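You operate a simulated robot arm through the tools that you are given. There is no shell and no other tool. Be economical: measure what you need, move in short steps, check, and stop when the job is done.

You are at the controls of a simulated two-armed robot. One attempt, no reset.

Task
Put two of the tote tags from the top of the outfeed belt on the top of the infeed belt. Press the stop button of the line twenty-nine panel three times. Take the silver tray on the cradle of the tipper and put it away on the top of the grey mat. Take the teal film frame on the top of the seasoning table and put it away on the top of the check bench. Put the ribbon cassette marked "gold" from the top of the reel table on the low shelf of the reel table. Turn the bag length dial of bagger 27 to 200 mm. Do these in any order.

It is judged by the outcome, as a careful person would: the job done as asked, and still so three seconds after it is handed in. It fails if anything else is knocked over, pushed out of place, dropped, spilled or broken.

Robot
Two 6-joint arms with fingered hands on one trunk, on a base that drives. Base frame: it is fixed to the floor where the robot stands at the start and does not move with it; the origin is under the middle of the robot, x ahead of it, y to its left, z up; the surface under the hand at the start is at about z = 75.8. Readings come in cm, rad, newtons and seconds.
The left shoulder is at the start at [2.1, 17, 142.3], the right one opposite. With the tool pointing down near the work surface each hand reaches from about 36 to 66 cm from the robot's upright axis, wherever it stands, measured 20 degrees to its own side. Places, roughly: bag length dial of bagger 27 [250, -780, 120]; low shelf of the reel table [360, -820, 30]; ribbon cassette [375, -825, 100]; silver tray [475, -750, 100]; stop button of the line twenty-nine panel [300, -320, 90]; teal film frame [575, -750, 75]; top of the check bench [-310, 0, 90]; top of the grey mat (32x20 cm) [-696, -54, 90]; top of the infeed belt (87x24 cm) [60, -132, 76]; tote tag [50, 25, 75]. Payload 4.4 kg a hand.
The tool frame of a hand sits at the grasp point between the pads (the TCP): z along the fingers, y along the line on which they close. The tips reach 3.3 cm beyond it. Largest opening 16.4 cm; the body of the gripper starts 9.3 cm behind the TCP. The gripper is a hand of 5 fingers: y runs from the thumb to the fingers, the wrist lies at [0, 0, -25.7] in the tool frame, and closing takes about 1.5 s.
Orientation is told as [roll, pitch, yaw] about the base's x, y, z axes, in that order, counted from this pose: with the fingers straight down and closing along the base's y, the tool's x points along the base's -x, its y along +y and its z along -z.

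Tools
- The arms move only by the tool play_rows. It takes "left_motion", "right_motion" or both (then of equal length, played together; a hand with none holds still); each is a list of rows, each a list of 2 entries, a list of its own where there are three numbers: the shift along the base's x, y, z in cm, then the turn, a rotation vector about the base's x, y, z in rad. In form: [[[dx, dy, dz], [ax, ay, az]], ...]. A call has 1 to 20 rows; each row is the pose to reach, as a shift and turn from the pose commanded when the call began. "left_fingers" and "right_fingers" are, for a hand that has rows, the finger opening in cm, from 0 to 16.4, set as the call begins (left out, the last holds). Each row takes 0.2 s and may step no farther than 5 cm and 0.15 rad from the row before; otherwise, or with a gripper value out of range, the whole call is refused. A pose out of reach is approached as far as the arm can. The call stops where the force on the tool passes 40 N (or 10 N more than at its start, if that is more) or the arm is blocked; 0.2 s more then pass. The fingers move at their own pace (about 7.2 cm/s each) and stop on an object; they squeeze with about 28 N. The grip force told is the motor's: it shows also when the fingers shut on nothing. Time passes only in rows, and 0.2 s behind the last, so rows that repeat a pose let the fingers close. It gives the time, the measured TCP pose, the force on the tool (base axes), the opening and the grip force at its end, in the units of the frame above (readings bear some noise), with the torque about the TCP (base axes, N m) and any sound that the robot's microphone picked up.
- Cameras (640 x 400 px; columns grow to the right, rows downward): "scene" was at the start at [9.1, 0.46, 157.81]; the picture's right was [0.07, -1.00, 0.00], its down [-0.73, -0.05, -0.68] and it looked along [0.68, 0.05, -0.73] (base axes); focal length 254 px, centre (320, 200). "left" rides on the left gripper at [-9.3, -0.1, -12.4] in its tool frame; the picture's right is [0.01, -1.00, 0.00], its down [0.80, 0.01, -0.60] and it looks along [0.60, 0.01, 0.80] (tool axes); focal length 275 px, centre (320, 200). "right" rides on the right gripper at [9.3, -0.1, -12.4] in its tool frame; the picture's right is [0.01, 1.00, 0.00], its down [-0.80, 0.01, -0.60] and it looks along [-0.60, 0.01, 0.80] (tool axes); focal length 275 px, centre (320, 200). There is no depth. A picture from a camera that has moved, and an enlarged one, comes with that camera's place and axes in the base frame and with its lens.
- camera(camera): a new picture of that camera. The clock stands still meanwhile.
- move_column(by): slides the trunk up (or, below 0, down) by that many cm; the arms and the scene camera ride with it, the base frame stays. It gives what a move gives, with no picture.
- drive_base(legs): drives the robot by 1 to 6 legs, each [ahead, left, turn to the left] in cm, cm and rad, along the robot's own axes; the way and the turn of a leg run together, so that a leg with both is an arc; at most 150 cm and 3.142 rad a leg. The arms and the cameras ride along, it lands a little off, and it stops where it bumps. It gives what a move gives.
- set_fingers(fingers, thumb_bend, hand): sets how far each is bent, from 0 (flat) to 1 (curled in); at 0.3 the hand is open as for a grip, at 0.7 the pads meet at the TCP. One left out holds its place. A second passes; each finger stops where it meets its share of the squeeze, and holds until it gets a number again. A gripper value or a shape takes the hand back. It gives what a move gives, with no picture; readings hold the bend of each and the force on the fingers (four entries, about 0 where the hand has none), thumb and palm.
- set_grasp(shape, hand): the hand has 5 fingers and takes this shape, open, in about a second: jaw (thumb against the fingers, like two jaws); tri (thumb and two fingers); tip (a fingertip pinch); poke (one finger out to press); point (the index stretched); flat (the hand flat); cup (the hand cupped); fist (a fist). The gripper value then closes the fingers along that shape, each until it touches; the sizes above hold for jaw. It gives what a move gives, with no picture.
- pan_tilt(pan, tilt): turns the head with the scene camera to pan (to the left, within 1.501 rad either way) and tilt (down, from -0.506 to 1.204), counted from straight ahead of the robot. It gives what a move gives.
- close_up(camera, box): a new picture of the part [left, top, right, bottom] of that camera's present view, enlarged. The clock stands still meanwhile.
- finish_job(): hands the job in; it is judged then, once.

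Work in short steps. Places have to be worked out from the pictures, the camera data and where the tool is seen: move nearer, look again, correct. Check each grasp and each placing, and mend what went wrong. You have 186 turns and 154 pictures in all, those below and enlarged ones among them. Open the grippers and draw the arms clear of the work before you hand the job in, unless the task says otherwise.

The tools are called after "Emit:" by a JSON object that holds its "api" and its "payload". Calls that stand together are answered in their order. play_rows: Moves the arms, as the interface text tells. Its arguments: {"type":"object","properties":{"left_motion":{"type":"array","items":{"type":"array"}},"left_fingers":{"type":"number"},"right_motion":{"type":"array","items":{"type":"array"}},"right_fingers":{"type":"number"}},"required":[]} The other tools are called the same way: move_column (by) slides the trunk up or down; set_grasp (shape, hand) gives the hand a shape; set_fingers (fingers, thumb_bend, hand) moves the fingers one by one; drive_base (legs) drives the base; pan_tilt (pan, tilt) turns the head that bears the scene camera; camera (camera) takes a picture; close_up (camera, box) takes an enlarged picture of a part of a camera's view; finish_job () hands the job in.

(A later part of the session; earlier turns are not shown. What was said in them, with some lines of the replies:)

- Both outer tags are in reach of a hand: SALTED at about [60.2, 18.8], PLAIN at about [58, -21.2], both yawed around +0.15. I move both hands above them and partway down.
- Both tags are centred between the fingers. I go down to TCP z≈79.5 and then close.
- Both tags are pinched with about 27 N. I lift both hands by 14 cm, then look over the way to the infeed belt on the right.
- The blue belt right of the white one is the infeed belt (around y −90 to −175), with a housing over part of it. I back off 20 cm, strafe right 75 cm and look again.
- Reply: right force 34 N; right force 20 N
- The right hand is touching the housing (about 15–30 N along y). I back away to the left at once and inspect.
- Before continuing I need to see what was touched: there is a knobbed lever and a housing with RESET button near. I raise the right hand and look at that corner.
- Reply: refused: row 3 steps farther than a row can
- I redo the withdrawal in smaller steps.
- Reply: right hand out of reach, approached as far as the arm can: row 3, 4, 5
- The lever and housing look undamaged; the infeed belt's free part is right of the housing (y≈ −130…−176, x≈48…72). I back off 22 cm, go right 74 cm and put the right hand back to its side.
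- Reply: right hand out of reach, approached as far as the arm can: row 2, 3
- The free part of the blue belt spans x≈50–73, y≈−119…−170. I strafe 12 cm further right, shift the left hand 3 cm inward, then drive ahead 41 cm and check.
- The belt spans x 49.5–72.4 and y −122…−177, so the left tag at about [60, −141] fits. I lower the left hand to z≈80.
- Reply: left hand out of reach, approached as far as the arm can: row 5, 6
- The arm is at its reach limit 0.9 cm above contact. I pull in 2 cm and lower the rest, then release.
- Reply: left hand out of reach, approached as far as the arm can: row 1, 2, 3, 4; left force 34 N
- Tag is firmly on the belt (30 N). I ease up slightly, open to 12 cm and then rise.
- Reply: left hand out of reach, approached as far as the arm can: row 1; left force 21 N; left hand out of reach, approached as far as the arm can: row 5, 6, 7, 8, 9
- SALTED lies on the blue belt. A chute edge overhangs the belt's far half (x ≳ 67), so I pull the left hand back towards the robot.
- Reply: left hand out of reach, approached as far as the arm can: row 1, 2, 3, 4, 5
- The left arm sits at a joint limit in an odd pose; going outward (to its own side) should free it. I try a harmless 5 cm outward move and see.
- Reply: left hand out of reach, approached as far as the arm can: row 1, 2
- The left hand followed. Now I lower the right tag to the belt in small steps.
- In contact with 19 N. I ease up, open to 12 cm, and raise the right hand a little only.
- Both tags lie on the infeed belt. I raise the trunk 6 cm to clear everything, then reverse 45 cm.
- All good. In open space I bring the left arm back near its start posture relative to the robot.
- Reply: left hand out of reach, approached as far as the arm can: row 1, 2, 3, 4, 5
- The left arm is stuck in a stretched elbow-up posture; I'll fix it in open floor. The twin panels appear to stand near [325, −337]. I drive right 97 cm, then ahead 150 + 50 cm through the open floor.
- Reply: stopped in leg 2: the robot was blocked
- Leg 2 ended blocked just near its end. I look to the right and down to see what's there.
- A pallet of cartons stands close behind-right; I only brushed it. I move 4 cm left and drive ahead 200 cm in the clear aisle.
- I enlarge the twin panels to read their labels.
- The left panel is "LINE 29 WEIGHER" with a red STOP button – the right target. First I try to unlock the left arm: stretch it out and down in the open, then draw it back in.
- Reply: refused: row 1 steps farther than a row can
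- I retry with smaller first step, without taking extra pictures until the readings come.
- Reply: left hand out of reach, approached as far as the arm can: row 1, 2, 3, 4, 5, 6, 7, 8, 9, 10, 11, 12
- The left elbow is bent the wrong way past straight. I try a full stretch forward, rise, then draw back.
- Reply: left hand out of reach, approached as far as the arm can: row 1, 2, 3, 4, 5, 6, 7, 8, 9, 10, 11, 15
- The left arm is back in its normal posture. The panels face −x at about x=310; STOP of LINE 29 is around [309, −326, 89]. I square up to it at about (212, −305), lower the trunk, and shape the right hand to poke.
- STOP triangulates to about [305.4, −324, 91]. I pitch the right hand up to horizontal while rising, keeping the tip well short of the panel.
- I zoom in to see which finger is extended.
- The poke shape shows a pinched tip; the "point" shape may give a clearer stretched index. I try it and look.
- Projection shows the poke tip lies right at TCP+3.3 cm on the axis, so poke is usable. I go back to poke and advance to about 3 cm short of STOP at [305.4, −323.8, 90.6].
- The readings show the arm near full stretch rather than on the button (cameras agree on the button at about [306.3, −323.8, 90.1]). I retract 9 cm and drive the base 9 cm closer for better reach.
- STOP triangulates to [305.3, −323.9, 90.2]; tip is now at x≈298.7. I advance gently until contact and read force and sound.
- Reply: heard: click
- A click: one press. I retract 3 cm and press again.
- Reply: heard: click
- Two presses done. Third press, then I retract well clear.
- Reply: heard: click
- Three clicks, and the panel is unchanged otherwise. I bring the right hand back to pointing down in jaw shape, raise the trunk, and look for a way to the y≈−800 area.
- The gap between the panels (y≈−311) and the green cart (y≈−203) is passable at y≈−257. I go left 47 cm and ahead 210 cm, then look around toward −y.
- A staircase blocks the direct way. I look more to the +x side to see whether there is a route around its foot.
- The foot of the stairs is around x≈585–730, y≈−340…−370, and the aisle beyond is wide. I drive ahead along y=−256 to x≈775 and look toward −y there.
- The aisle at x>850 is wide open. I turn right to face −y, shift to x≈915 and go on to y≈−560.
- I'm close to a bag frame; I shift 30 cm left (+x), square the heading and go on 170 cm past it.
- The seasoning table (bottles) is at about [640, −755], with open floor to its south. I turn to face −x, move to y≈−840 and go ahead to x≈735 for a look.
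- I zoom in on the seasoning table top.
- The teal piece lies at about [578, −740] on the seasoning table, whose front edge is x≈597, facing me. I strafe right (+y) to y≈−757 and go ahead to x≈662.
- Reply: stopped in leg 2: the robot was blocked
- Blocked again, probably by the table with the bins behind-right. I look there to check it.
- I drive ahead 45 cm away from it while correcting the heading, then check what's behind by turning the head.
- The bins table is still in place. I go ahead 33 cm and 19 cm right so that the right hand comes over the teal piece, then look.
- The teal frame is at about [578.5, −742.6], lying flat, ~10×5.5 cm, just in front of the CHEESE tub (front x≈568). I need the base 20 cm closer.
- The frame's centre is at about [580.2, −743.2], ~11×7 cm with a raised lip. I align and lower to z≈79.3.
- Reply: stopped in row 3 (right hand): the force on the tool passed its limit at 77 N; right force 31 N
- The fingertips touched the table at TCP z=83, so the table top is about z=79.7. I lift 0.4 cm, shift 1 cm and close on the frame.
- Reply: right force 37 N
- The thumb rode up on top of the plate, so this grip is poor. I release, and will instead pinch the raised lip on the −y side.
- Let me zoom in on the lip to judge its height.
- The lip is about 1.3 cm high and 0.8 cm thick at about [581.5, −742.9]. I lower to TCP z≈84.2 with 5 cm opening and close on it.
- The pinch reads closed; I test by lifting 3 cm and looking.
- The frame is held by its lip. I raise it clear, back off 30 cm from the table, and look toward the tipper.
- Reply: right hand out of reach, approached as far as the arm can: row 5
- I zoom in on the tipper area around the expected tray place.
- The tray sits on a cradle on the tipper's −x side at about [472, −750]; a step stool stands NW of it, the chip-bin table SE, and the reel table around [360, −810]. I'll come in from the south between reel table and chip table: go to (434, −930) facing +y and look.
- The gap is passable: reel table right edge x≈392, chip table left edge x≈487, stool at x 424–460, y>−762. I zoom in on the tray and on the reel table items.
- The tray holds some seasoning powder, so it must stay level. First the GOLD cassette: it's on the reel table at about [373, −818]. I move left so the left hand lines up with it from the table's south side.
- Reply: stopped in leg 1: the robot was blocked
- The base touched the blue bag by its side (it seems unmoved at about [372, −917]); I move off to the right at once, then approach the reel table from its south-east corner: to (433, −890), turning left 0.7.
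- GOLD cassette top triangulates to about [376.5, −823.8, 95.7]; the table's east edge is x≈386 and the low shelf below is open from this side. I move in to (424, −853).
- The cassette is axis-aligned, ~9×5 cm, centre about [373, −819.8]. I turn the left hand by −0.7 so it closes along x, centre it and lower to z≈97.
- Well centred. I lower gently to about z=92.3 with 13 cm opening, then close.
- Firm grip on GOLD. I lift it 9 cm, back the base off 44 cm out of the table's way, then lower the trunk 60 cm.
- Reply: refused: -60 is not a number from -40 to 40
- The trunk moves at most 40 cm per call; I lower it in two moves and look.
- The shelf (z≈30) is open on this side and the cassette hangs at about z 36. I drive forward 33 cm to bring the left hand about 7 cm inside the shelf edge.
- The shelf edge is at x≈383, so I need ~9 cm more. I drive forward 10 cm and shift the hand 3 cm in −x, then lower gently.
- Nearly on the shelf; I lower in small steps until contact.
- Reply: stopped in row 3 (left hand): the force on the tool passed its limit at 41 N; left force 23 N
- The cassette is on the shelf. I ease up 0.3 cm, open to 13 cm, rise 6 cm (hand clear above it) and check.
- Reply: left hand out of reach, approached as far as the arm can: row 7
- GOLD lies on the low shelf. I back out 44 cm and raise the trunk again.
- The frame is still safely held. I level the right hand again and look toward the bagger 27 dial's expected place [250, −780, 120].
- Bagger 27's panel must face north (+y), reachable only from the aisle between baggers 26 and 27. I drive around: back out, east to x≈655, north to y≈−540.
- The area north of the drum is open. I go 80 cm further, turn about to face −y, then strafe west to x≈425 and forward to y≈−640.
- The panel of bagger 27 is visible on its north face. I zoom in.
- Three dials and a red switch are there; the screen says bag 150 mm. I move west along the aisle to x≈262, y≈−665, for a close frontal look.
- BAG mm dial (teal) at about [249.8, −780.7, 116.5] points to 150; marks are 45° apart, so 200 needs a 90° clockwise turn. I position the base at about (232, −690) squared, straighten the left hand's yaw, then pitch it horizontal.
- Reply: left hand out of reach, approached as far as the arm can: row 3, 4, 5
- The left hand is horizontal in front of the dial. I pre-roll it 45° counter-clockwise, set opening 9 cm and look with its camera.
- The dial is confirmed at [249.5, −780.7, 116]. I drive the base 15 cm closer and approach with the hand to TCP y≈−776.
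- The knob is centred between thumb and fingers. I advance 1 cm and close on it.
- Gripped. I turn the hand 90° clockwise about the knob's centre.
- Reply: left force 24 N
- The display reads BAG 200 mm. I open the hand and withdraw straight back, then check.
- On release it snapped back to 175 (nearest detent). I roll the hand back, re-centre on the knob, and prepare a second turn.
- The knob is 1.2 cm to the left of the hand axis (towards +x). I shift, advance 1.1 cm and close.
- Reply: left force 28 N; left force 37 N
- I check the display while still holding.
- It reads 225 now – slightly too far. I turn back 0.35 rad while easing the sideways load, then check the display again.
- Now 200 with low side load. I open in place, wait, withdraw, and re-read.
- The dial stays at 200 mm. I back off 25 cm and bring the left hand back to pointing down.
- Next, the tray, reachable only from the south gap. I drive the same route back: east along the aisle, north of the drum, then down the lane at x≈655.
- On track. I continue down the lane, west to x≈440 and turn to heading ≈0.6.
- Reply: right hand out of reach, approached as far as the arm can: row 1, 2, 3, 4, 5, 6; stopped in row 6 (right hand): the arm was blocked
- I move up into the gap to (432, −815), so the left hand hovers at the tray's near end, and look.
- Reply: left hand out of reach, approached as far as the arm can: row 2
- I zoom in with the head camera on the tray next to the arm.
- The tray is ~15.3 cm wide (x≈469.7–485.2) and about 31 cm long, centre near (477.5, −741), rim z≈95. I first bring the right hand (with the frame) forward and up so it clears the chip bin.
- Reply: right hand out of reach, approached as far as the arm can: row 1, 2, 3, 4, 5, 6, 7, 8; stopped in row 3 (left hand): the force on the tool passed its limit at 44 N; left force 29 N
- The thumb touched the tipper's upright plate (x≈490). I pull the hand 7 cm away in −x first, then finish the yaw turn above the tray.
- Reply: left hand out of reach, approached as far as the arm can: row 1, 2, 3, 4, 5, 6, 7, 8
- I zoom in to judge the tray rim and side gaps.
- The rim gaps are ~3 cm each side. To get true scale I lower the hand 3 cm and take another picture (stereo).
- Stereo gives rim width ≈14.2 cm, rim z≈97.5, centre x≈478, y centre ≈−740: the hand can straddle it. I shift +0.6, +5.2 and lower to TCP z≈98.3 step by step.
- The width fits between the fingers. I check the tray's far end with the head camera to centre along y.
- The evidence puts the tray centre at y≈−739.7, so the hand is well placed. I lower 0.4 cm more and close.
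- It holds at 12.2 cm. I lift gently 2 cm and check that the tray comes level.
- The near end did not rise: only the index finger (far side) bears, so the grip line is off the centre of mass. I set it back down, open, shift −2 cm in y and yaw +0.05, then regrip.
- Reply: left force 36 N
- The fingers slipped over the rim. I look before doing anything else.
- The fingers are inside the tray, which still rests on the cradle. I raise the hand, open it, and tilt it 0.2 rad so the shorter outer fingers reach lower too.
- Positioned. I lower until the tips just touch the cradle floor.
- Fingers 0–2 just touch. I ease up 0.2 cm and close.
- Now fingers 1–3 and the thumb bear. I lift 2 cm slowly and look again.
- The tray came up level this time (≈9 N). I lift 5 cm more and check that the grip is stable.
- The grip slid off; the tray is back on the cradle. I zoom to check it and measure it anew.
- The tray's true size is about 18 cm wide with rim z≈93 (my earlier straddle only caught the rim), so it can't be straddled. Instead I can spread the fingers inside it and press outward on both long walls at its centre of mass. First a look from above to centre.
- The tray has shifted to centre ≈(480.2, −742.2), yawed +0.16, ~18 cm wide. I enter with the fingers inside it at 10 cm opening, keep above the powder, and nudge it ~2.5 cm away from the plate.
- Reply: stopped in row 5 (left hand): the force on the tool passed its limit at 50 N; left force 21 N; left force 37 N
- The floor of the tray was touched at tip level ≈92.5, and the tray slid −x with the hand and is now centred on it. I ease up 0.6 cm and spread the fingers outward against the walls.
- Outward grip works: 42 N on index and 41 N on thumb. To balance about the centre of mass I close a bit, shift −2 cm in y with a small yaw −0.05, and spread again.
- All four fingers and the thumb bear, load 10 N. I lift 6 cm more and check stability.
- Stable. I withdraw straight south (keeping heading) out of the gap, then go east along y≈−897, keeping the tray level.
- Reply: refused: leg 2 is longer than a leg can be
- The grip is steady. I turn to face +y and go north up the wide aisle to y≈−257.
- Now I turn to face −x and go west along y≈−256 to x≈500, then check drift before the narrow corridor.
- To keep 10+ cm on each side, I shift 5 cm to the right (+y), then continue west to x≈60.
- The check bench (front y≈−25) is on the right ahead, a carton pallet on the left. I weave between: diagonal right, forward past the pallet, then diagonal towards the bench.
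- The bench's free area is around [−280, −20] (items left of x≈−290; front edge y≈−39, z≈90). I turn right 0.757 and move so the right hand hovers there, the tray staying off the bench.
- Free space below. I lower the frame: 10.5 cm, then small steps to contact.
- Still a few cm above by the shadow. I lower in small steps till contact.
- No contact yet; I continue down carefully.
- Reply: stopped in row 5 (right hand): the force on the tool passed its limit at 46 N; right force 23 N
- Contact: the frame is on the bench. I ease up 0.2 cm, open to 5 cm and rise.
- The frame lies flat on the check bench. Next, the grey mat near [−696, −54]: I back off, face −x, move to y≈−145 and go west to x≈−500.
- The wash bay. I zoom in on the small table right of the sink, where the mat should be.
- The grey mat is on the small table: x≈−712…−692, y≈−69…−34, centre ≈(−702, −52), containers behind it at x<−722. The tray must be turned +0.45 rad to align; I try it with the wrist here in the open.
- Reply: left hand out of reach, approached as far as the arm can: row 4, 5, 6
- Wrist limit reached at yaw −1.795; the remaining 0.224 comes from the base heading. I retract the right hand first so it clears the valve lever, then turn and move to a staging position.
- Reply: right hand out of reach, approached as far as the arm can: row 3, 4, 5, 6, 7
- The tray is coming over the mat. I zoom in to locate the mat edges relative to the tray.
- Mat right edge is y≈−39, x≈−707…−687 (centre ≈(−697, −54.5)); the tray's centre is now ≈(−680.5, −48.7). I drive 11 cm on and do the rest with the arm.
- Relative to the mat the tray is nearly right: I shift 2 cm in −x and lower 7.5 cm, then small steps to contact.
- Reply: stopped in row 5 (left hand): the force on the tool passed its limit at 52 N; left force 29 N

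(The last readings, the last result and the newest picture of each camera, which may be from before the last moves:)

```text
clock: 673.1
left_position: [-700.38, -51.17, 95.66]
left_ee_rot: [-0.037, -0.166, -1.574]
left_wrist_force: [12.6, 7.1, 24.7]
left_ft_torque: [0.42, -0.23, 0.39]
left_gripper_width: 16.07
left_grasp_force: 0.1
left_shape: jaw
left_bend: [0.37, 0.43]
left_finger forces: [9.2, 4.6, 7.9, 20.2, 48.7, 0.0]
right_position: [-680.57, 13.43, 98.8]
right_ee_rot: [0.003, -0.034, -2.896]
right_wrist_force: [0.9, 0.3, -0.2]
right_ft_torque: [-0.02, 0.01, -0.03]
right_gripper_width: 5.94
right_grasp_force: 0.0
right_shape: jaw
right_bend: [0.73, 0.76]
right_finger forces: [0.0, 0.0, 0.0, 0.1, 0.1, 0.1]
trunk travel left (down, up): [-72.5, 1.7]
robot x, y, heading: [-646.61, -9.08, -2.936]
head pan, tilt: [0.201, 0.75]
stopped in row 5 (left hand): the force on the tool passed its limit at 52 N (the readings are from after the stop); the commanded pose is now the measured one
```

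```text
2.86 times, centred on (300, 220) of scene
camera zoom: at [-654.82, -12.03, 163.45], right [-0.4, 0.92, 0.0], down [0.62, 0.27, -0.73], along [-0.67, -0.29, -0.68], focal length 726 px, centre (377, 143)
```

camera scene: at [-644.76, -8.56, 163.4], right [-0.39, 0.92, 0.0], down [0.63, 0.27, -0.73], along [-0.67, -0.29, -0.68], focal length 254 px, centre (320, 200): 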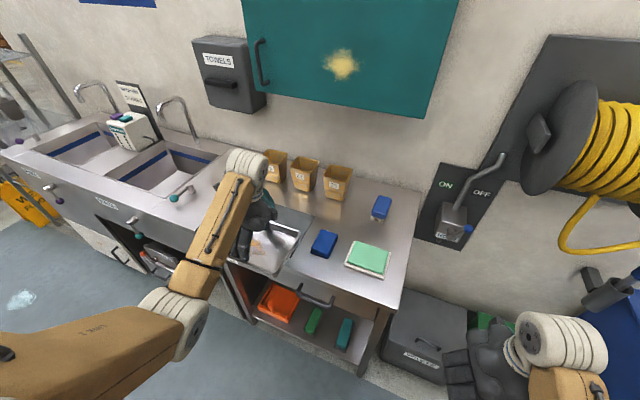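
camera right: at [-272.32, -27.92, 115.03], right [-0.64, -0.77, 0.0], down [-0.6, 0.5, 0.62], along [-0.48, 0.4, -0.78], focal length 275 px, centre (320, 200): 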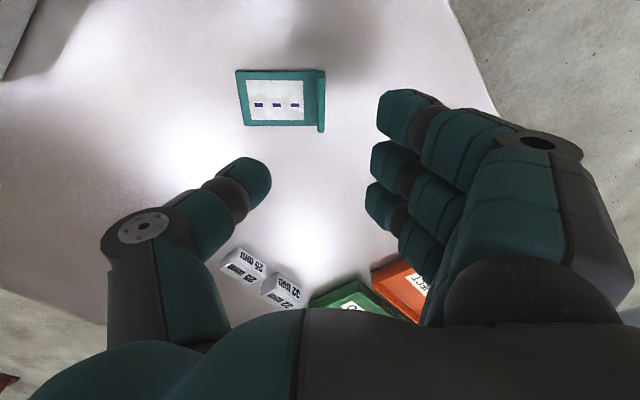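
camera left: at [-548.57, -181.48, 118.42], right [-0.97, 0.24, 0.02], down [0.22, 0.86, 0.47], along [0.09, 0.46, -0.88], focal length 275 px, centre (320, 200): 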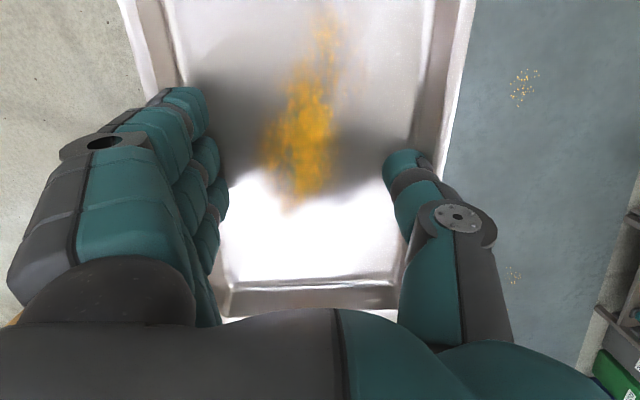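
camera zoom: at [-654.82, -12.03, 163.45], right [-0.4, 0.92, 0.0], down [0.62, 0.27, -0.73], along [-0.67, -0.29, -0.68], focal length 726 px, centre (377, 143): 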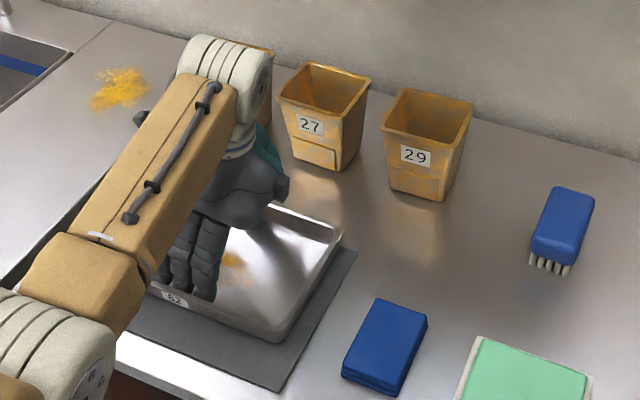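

It touched down about 2 cm too far back. I lift 1.2 cm, shift +2 / +1.2 cm, and set it down again.

Emit:
{"api": "play_rows", "payload": {"left_motion": [[[0, 0, 0.7], [0, 0, 0]], [[0, 0, 1.5], [0, 0, 0]], [[1, 0.6, 1.5], [0, 0, 0]], [[2, 1.2, 1.5], [0, 0, 0]], [[2, 1.2, 0.9], [0, 0, 0]], [[2, 1.2, 0.4], [0, 0, 0]], [[2, 1.2, 0.1], [0, 0, 0]]]}}

Emit:
{"api": "close_up", "payload": {"camera": "scene", "box": [200, 150, 400, 290]}}

```text
clock: 674.7
left_position: [-698.65, -50.2, 95.64]
left_ee_rot: [-0.036, -0.166, -1.575]
left_wrist_force: [0.3, -1.0, 16.1]
left_ft_torque: [1.36, -2.43, 0.02]
left_gripper_width: 16.11
left_grasp_force: 0.1
left_shape: jaw
left_bend: [0.37, 0.41]
left_finger forces: [13.0, 4.9, 8.0, 37.0, 42.9, 0.1]
right_position: [-680.65, 13.22, 98.98]
right_ee_rot: [0.002, -0.033, -2.895]
right_wrist_force: [-0.5, 1.1, -0.5]
right_ft_torque: [0.0, -0.02, 0.03]
right_gripper_width: 5.93
right_grasp_force: 0.0
right_shape: jaw
right_bend: [0.73, 0.76]
right_finger forces: [0.0, 0.0, 0.0, 0.1, 0.0, 0.0]
trunk travel left (down, up): [-72.5, 1.7]
robot x, y, heading: [-646.76, -8.8, -2.936]
head pan, tilt: [0.201, 0.75]
```

```text
2.86 times, centred on (300, 220) of scene
camera zoom: at [-655.08, -12.16, 163.45], right [-0.4, 0.92, 0.0], down [0.63, 0.27, -0.73], along [-0.67, -0.29, -0.68], focal length 726 px, centre (377, 143)
```

zoom: 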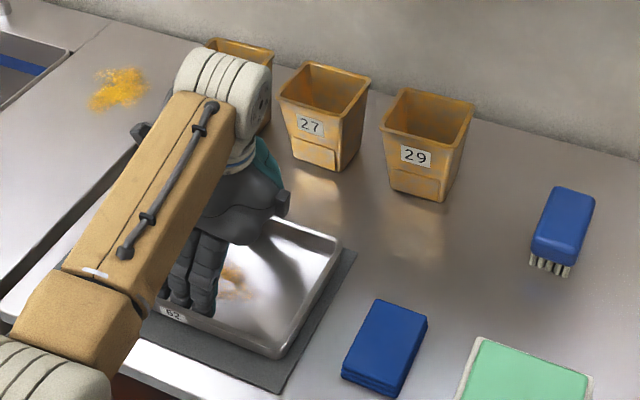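

The tray sits on the mat. I release by drawing the fingers in slightly and rise straight up.

Emit:
{"api": "play_rows", "payload": {"left_motion": [[[0, 0, 0.1], [0, 0, 0]], [[0, 0, 0.6], [0, 0, 0]], [[0, 0, 2], [0, 0, 0]], [[0, 0, 5], [0, 0, 0]], [[0, 0, 8], [0, 0, 0]]], "left_fingers": 13.5}}

Emit:
{"api": "close_up", "payload": {"camera": "scene", "box": [200, 150, 400, 290]}}

```text
clock: 675.9
left_position: [-698.65, -50.1, 103.31]
left_ee_rot: [-0.034, -0.163, -1.574]
left_wrist_force: [-0.9, -0.9, -0.9]
left_ft_torque: [0.04, 0.02, 0.0]
left_gripper_width: 0.0
left_grasp_force: 28.1
left_shape: jaw
left_bend: [0.7, 0.75]
left_finger forces: [0.0, 0.0, 0.0, 0.0, 0.0, 0.0]
right_position: [-680.69, 13.19, 98.86]
right_ee_rot: [0.002, -0.034, -2.894]
right_wrist_force: [-0.1, -0.8, -0.5]
right_ft_torque: [0.0, -0.02, 0.03]
right_gripper_width: 5.9
right_grasp_force: 0.0
right_shape: jaw
right_bend: [0.73, 0.76]
right_finger forces: [0.1, 0.0, 0.0, 0.0, 0.1, 0.0]
trunk travel left (down, up): [-72.5, 1.7]
robot x, y, heading: [-646.46, -8.68, -2.937]
head pan, tilt: [0.201, 0.75]
```

```text
2.86 times, centred on (300, 220) of scene
camera zoom: at [-655.15, -12.22, 163.41], right [-0.4, 0.92, 0.0], down [0.63, 0.27, -0.73], along [-0.67, -0.29, -0.68], focal length 726 px, centre (377, 143)
```

zoom: 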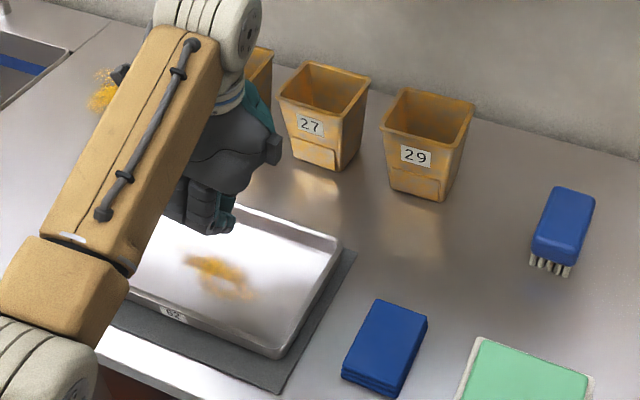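

The tray is released on the mat, powder still inside. I back off 60 cm, open both hands, and verify.

Emit:
{"api": "drive_base", "payload": {"legs": [[-60, 0, 0]]}}

Emit:
{"api": "play_rows", "payload": {"left_motion": [[[0, 0, 0], [0, 0, 0]], [[0, 0, 0], [0, 0, 0]], [[0, 0, 0], [0, 0, 0]], [[0, 0, 0], [0, 0, 0]], [[0, 0, 0], [0, 0, 0]], [[0, 0, 0], [0, 0, 0]]], "right_motion": [[[0, 0, 0], [0, 0, 0]], [[0, 0, 0], [0, 0, 0]], [[0, 0, 0], [0, 0, 0]], [[0, 0, 0], [0, 0, 0]], [[0, 0, 0], [0, 0, 0]], [[0, 0, 0], [0, 0, 0]]], "left_fingers": 16.4, "right_fingers": 16.4}}

Emit:
{"api": "pan_tilt", "payload": {"pan": 0.2, "tilt": 0.5}}

Emit:
{"api": "camera", "payload": {"camera": "scene"}}

```text
clock: 679.2
left_position: [-640.24, -37.93, 103.36]
left_ee_rot: [-0.035, -0.164, -1.578]
left_wrist_force: [-0.7, 0.7, -0.2]
left_ft_torque: [0.0, -0.02, 0.01]
left_gripper_width: 0.01
left_grasp_force: 28.0
left_shape: jaw
left_bend: [0.7, 0.75]
left_finger forces: [0.0, 0.1, 0.0, 0.0, 0.0, 0.0]
right_position: [-622.26, 25.41, 98.85]
right_ee_rot: [0.003, -0.033, -2.898]
right_wrist_force: [0.9, -0.3, -1.0]
right_ft_torque: [0.0, 0.02, -0.01]
right_gripper_width: 5.91
right_grasp_force: 0.1
right_shape: jaw
right_bend: [0.73, 0.76]
right_finger forces: [0.0, 0.1, 0.0, 0.0, 0.0, 0.0]
trunk travel left (down, up): [-72.5, 1.7]
robot x, y, heading: [-588.21, 3.82, -2.938]
head pan, tilt: [0.201, 0.75]
```

```text
clock: 680.6
left_position: [-640.34, -38.09, 103.44]
left_ee_rot: [-0.034, -0.163, -1.576]
left_wrist_force: [-0.6, 0.2, -0.2]
left_ft_torque: [-0.02, -0.01, 0.0]
left_gripper_width: 16.41
left_grasp_force: 0.1
left_shape: jaw
left_bend: [0.3, 0.3]
left_finger forces: [0.0, 0.0, 0.0, 0.0, 0.0, 0.0]
right_position: [-622.36, 25.5, 98.86]
right_ee_rot: [0.003, -0.032, -2.897]
right_wrist_force: [-0.2, 0.2, -0.4]
right_ft_torque: [-0.01, 0.0, 0.01]
right_gripper_width: 16.38
right_grasp_force: 0.1
right_shape: jaw
right_bend: [0.3, 0.3]
right_finger forces: [0.0, 0.1, 0.0, 0.1, 0.0, 0.0]
trunk travel left (down, up): [-72.5, 1.7]
robot x, y, heading: [-588.38, 3.15, -2.935]
head pan, tilt: [0.201, 0.75]
```

```text
clock: 681.4
left_position: [-640.27, -37.89, 103.35]
left_ee_rot: [-0.033, -0.164, -1.576]
left_wrist_force: [0.1, -0.1, 0.4]
left_ft_torque: [0.0, 0.0, 0.01]
left_gripper_width: 16.4
left_grasp_force: 0.1
left_shape: jaw
left_bend: [0.3, 0.3]
left_finger forces: [0.0, 0.0, 0.1, 0.0, 0.0, 0.1]
right_position: [-622.28, 25.39, 98.9]
right_ee_rot: [0.005, -0.032, -2.898]
right_wrist_force: [-0.4, 0.4, 0.5]
right_ft_torque: [0.01, -0.01, 0.0]
right_gripper_width: 16.36
right_grasp_force: 0.1
right_shape: jaw
right_bend: [0.3, 0.3]
right_finger forces: [0.0, 0.0, 0.0, 0.0, 0.0, 0.0]
trunk travel left (down, up): [-72.5, 1.7]
robot x, y, heading: [-588.32, 3.41, -2.938]
head pan, tilt: [0.201, 0.499]
```

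```text
10 pictures are left
camera scene: at [-597.63, -0.41, 165.6], right [-0.39, 0.92, 0.0], down [0.44, 0.19, -0.88], along [-0.81, -0.35, -0.48], focal length 254 px, centre (320, 200)
```

scene: 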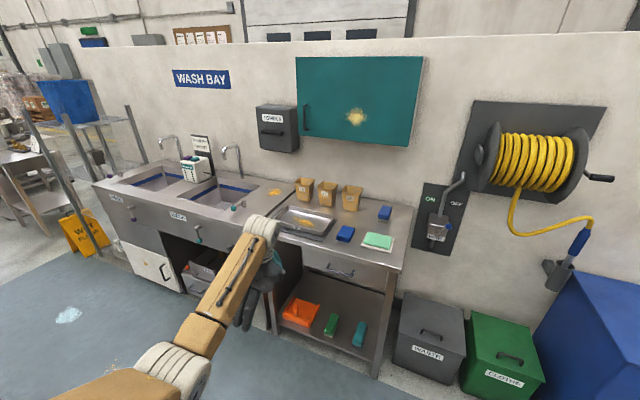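

I zoom once more to check the tray on the mat.

Emit:
{"api": "close_up", "payload": {"camera": "scene", "box": [250, 170, 410, 270]}}

```text
4.00 times, centred on (330, 220) of scene
camera zoom: at [-597.63, -0.41, 165.6], right [-0.39, 0.92, 0.0], down [0.44, 0.19, -0.88], along [-0.81, -0.35, -0.48], focal length 1017 px, centre (280, 120)
```

zoom: 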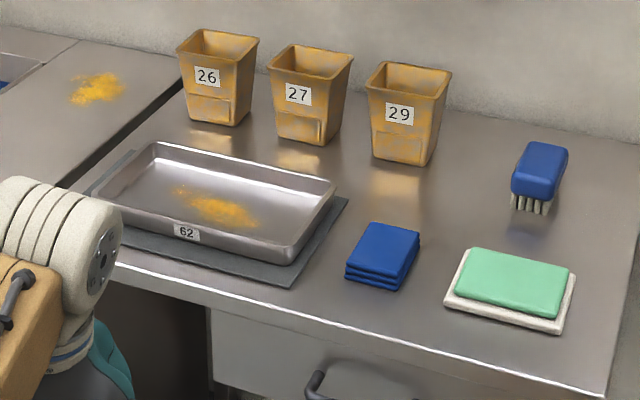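

The tray rests on the mat and nothing near it has been disturbed. Hands are open and clear, and every part of the task is done, so I hand in.

Emit:
{"api": "finish_job", "payload": {}}

```text
The job is handed in.
```

I finished all six parts and handed the job in. The tote tags, STOP button, dial and cassette were not looked at again after I left each station.

- **Tote tags:** SALTED and PLAIN are on the infeed belt.
- **STOP button:** I pressed the line 29 STOP button three times and heard a click each time.
- **Bag length dial:** Bagger 27 read 200 mm after I let go of the dial. It had snapped to a wrong setting on the first try, so I turned it again.
- **Cassette:** GOLD is on the low shelf of the reel table.
- **Film frame:** The teal frame lies flat on the check bench.
- **Tray:** The silver tray is on the grey mat with its powder still in it. Two of the lifts slipped, and each time it settled back on the cradle from a few centimetres up with no powder spilled that I could see.

Along the way the robot brushed a carton pallet, the bin table, a blue bag on the floor and the infeed belt housing. I looked at the bin table, bag and housing afterwards and saw no damage or obvious movement. The pallet was bumped only lightly. The left thumb also pressed against the tipper's upright plate while I was lining up on the tray, and I did not check the plate afterwards.
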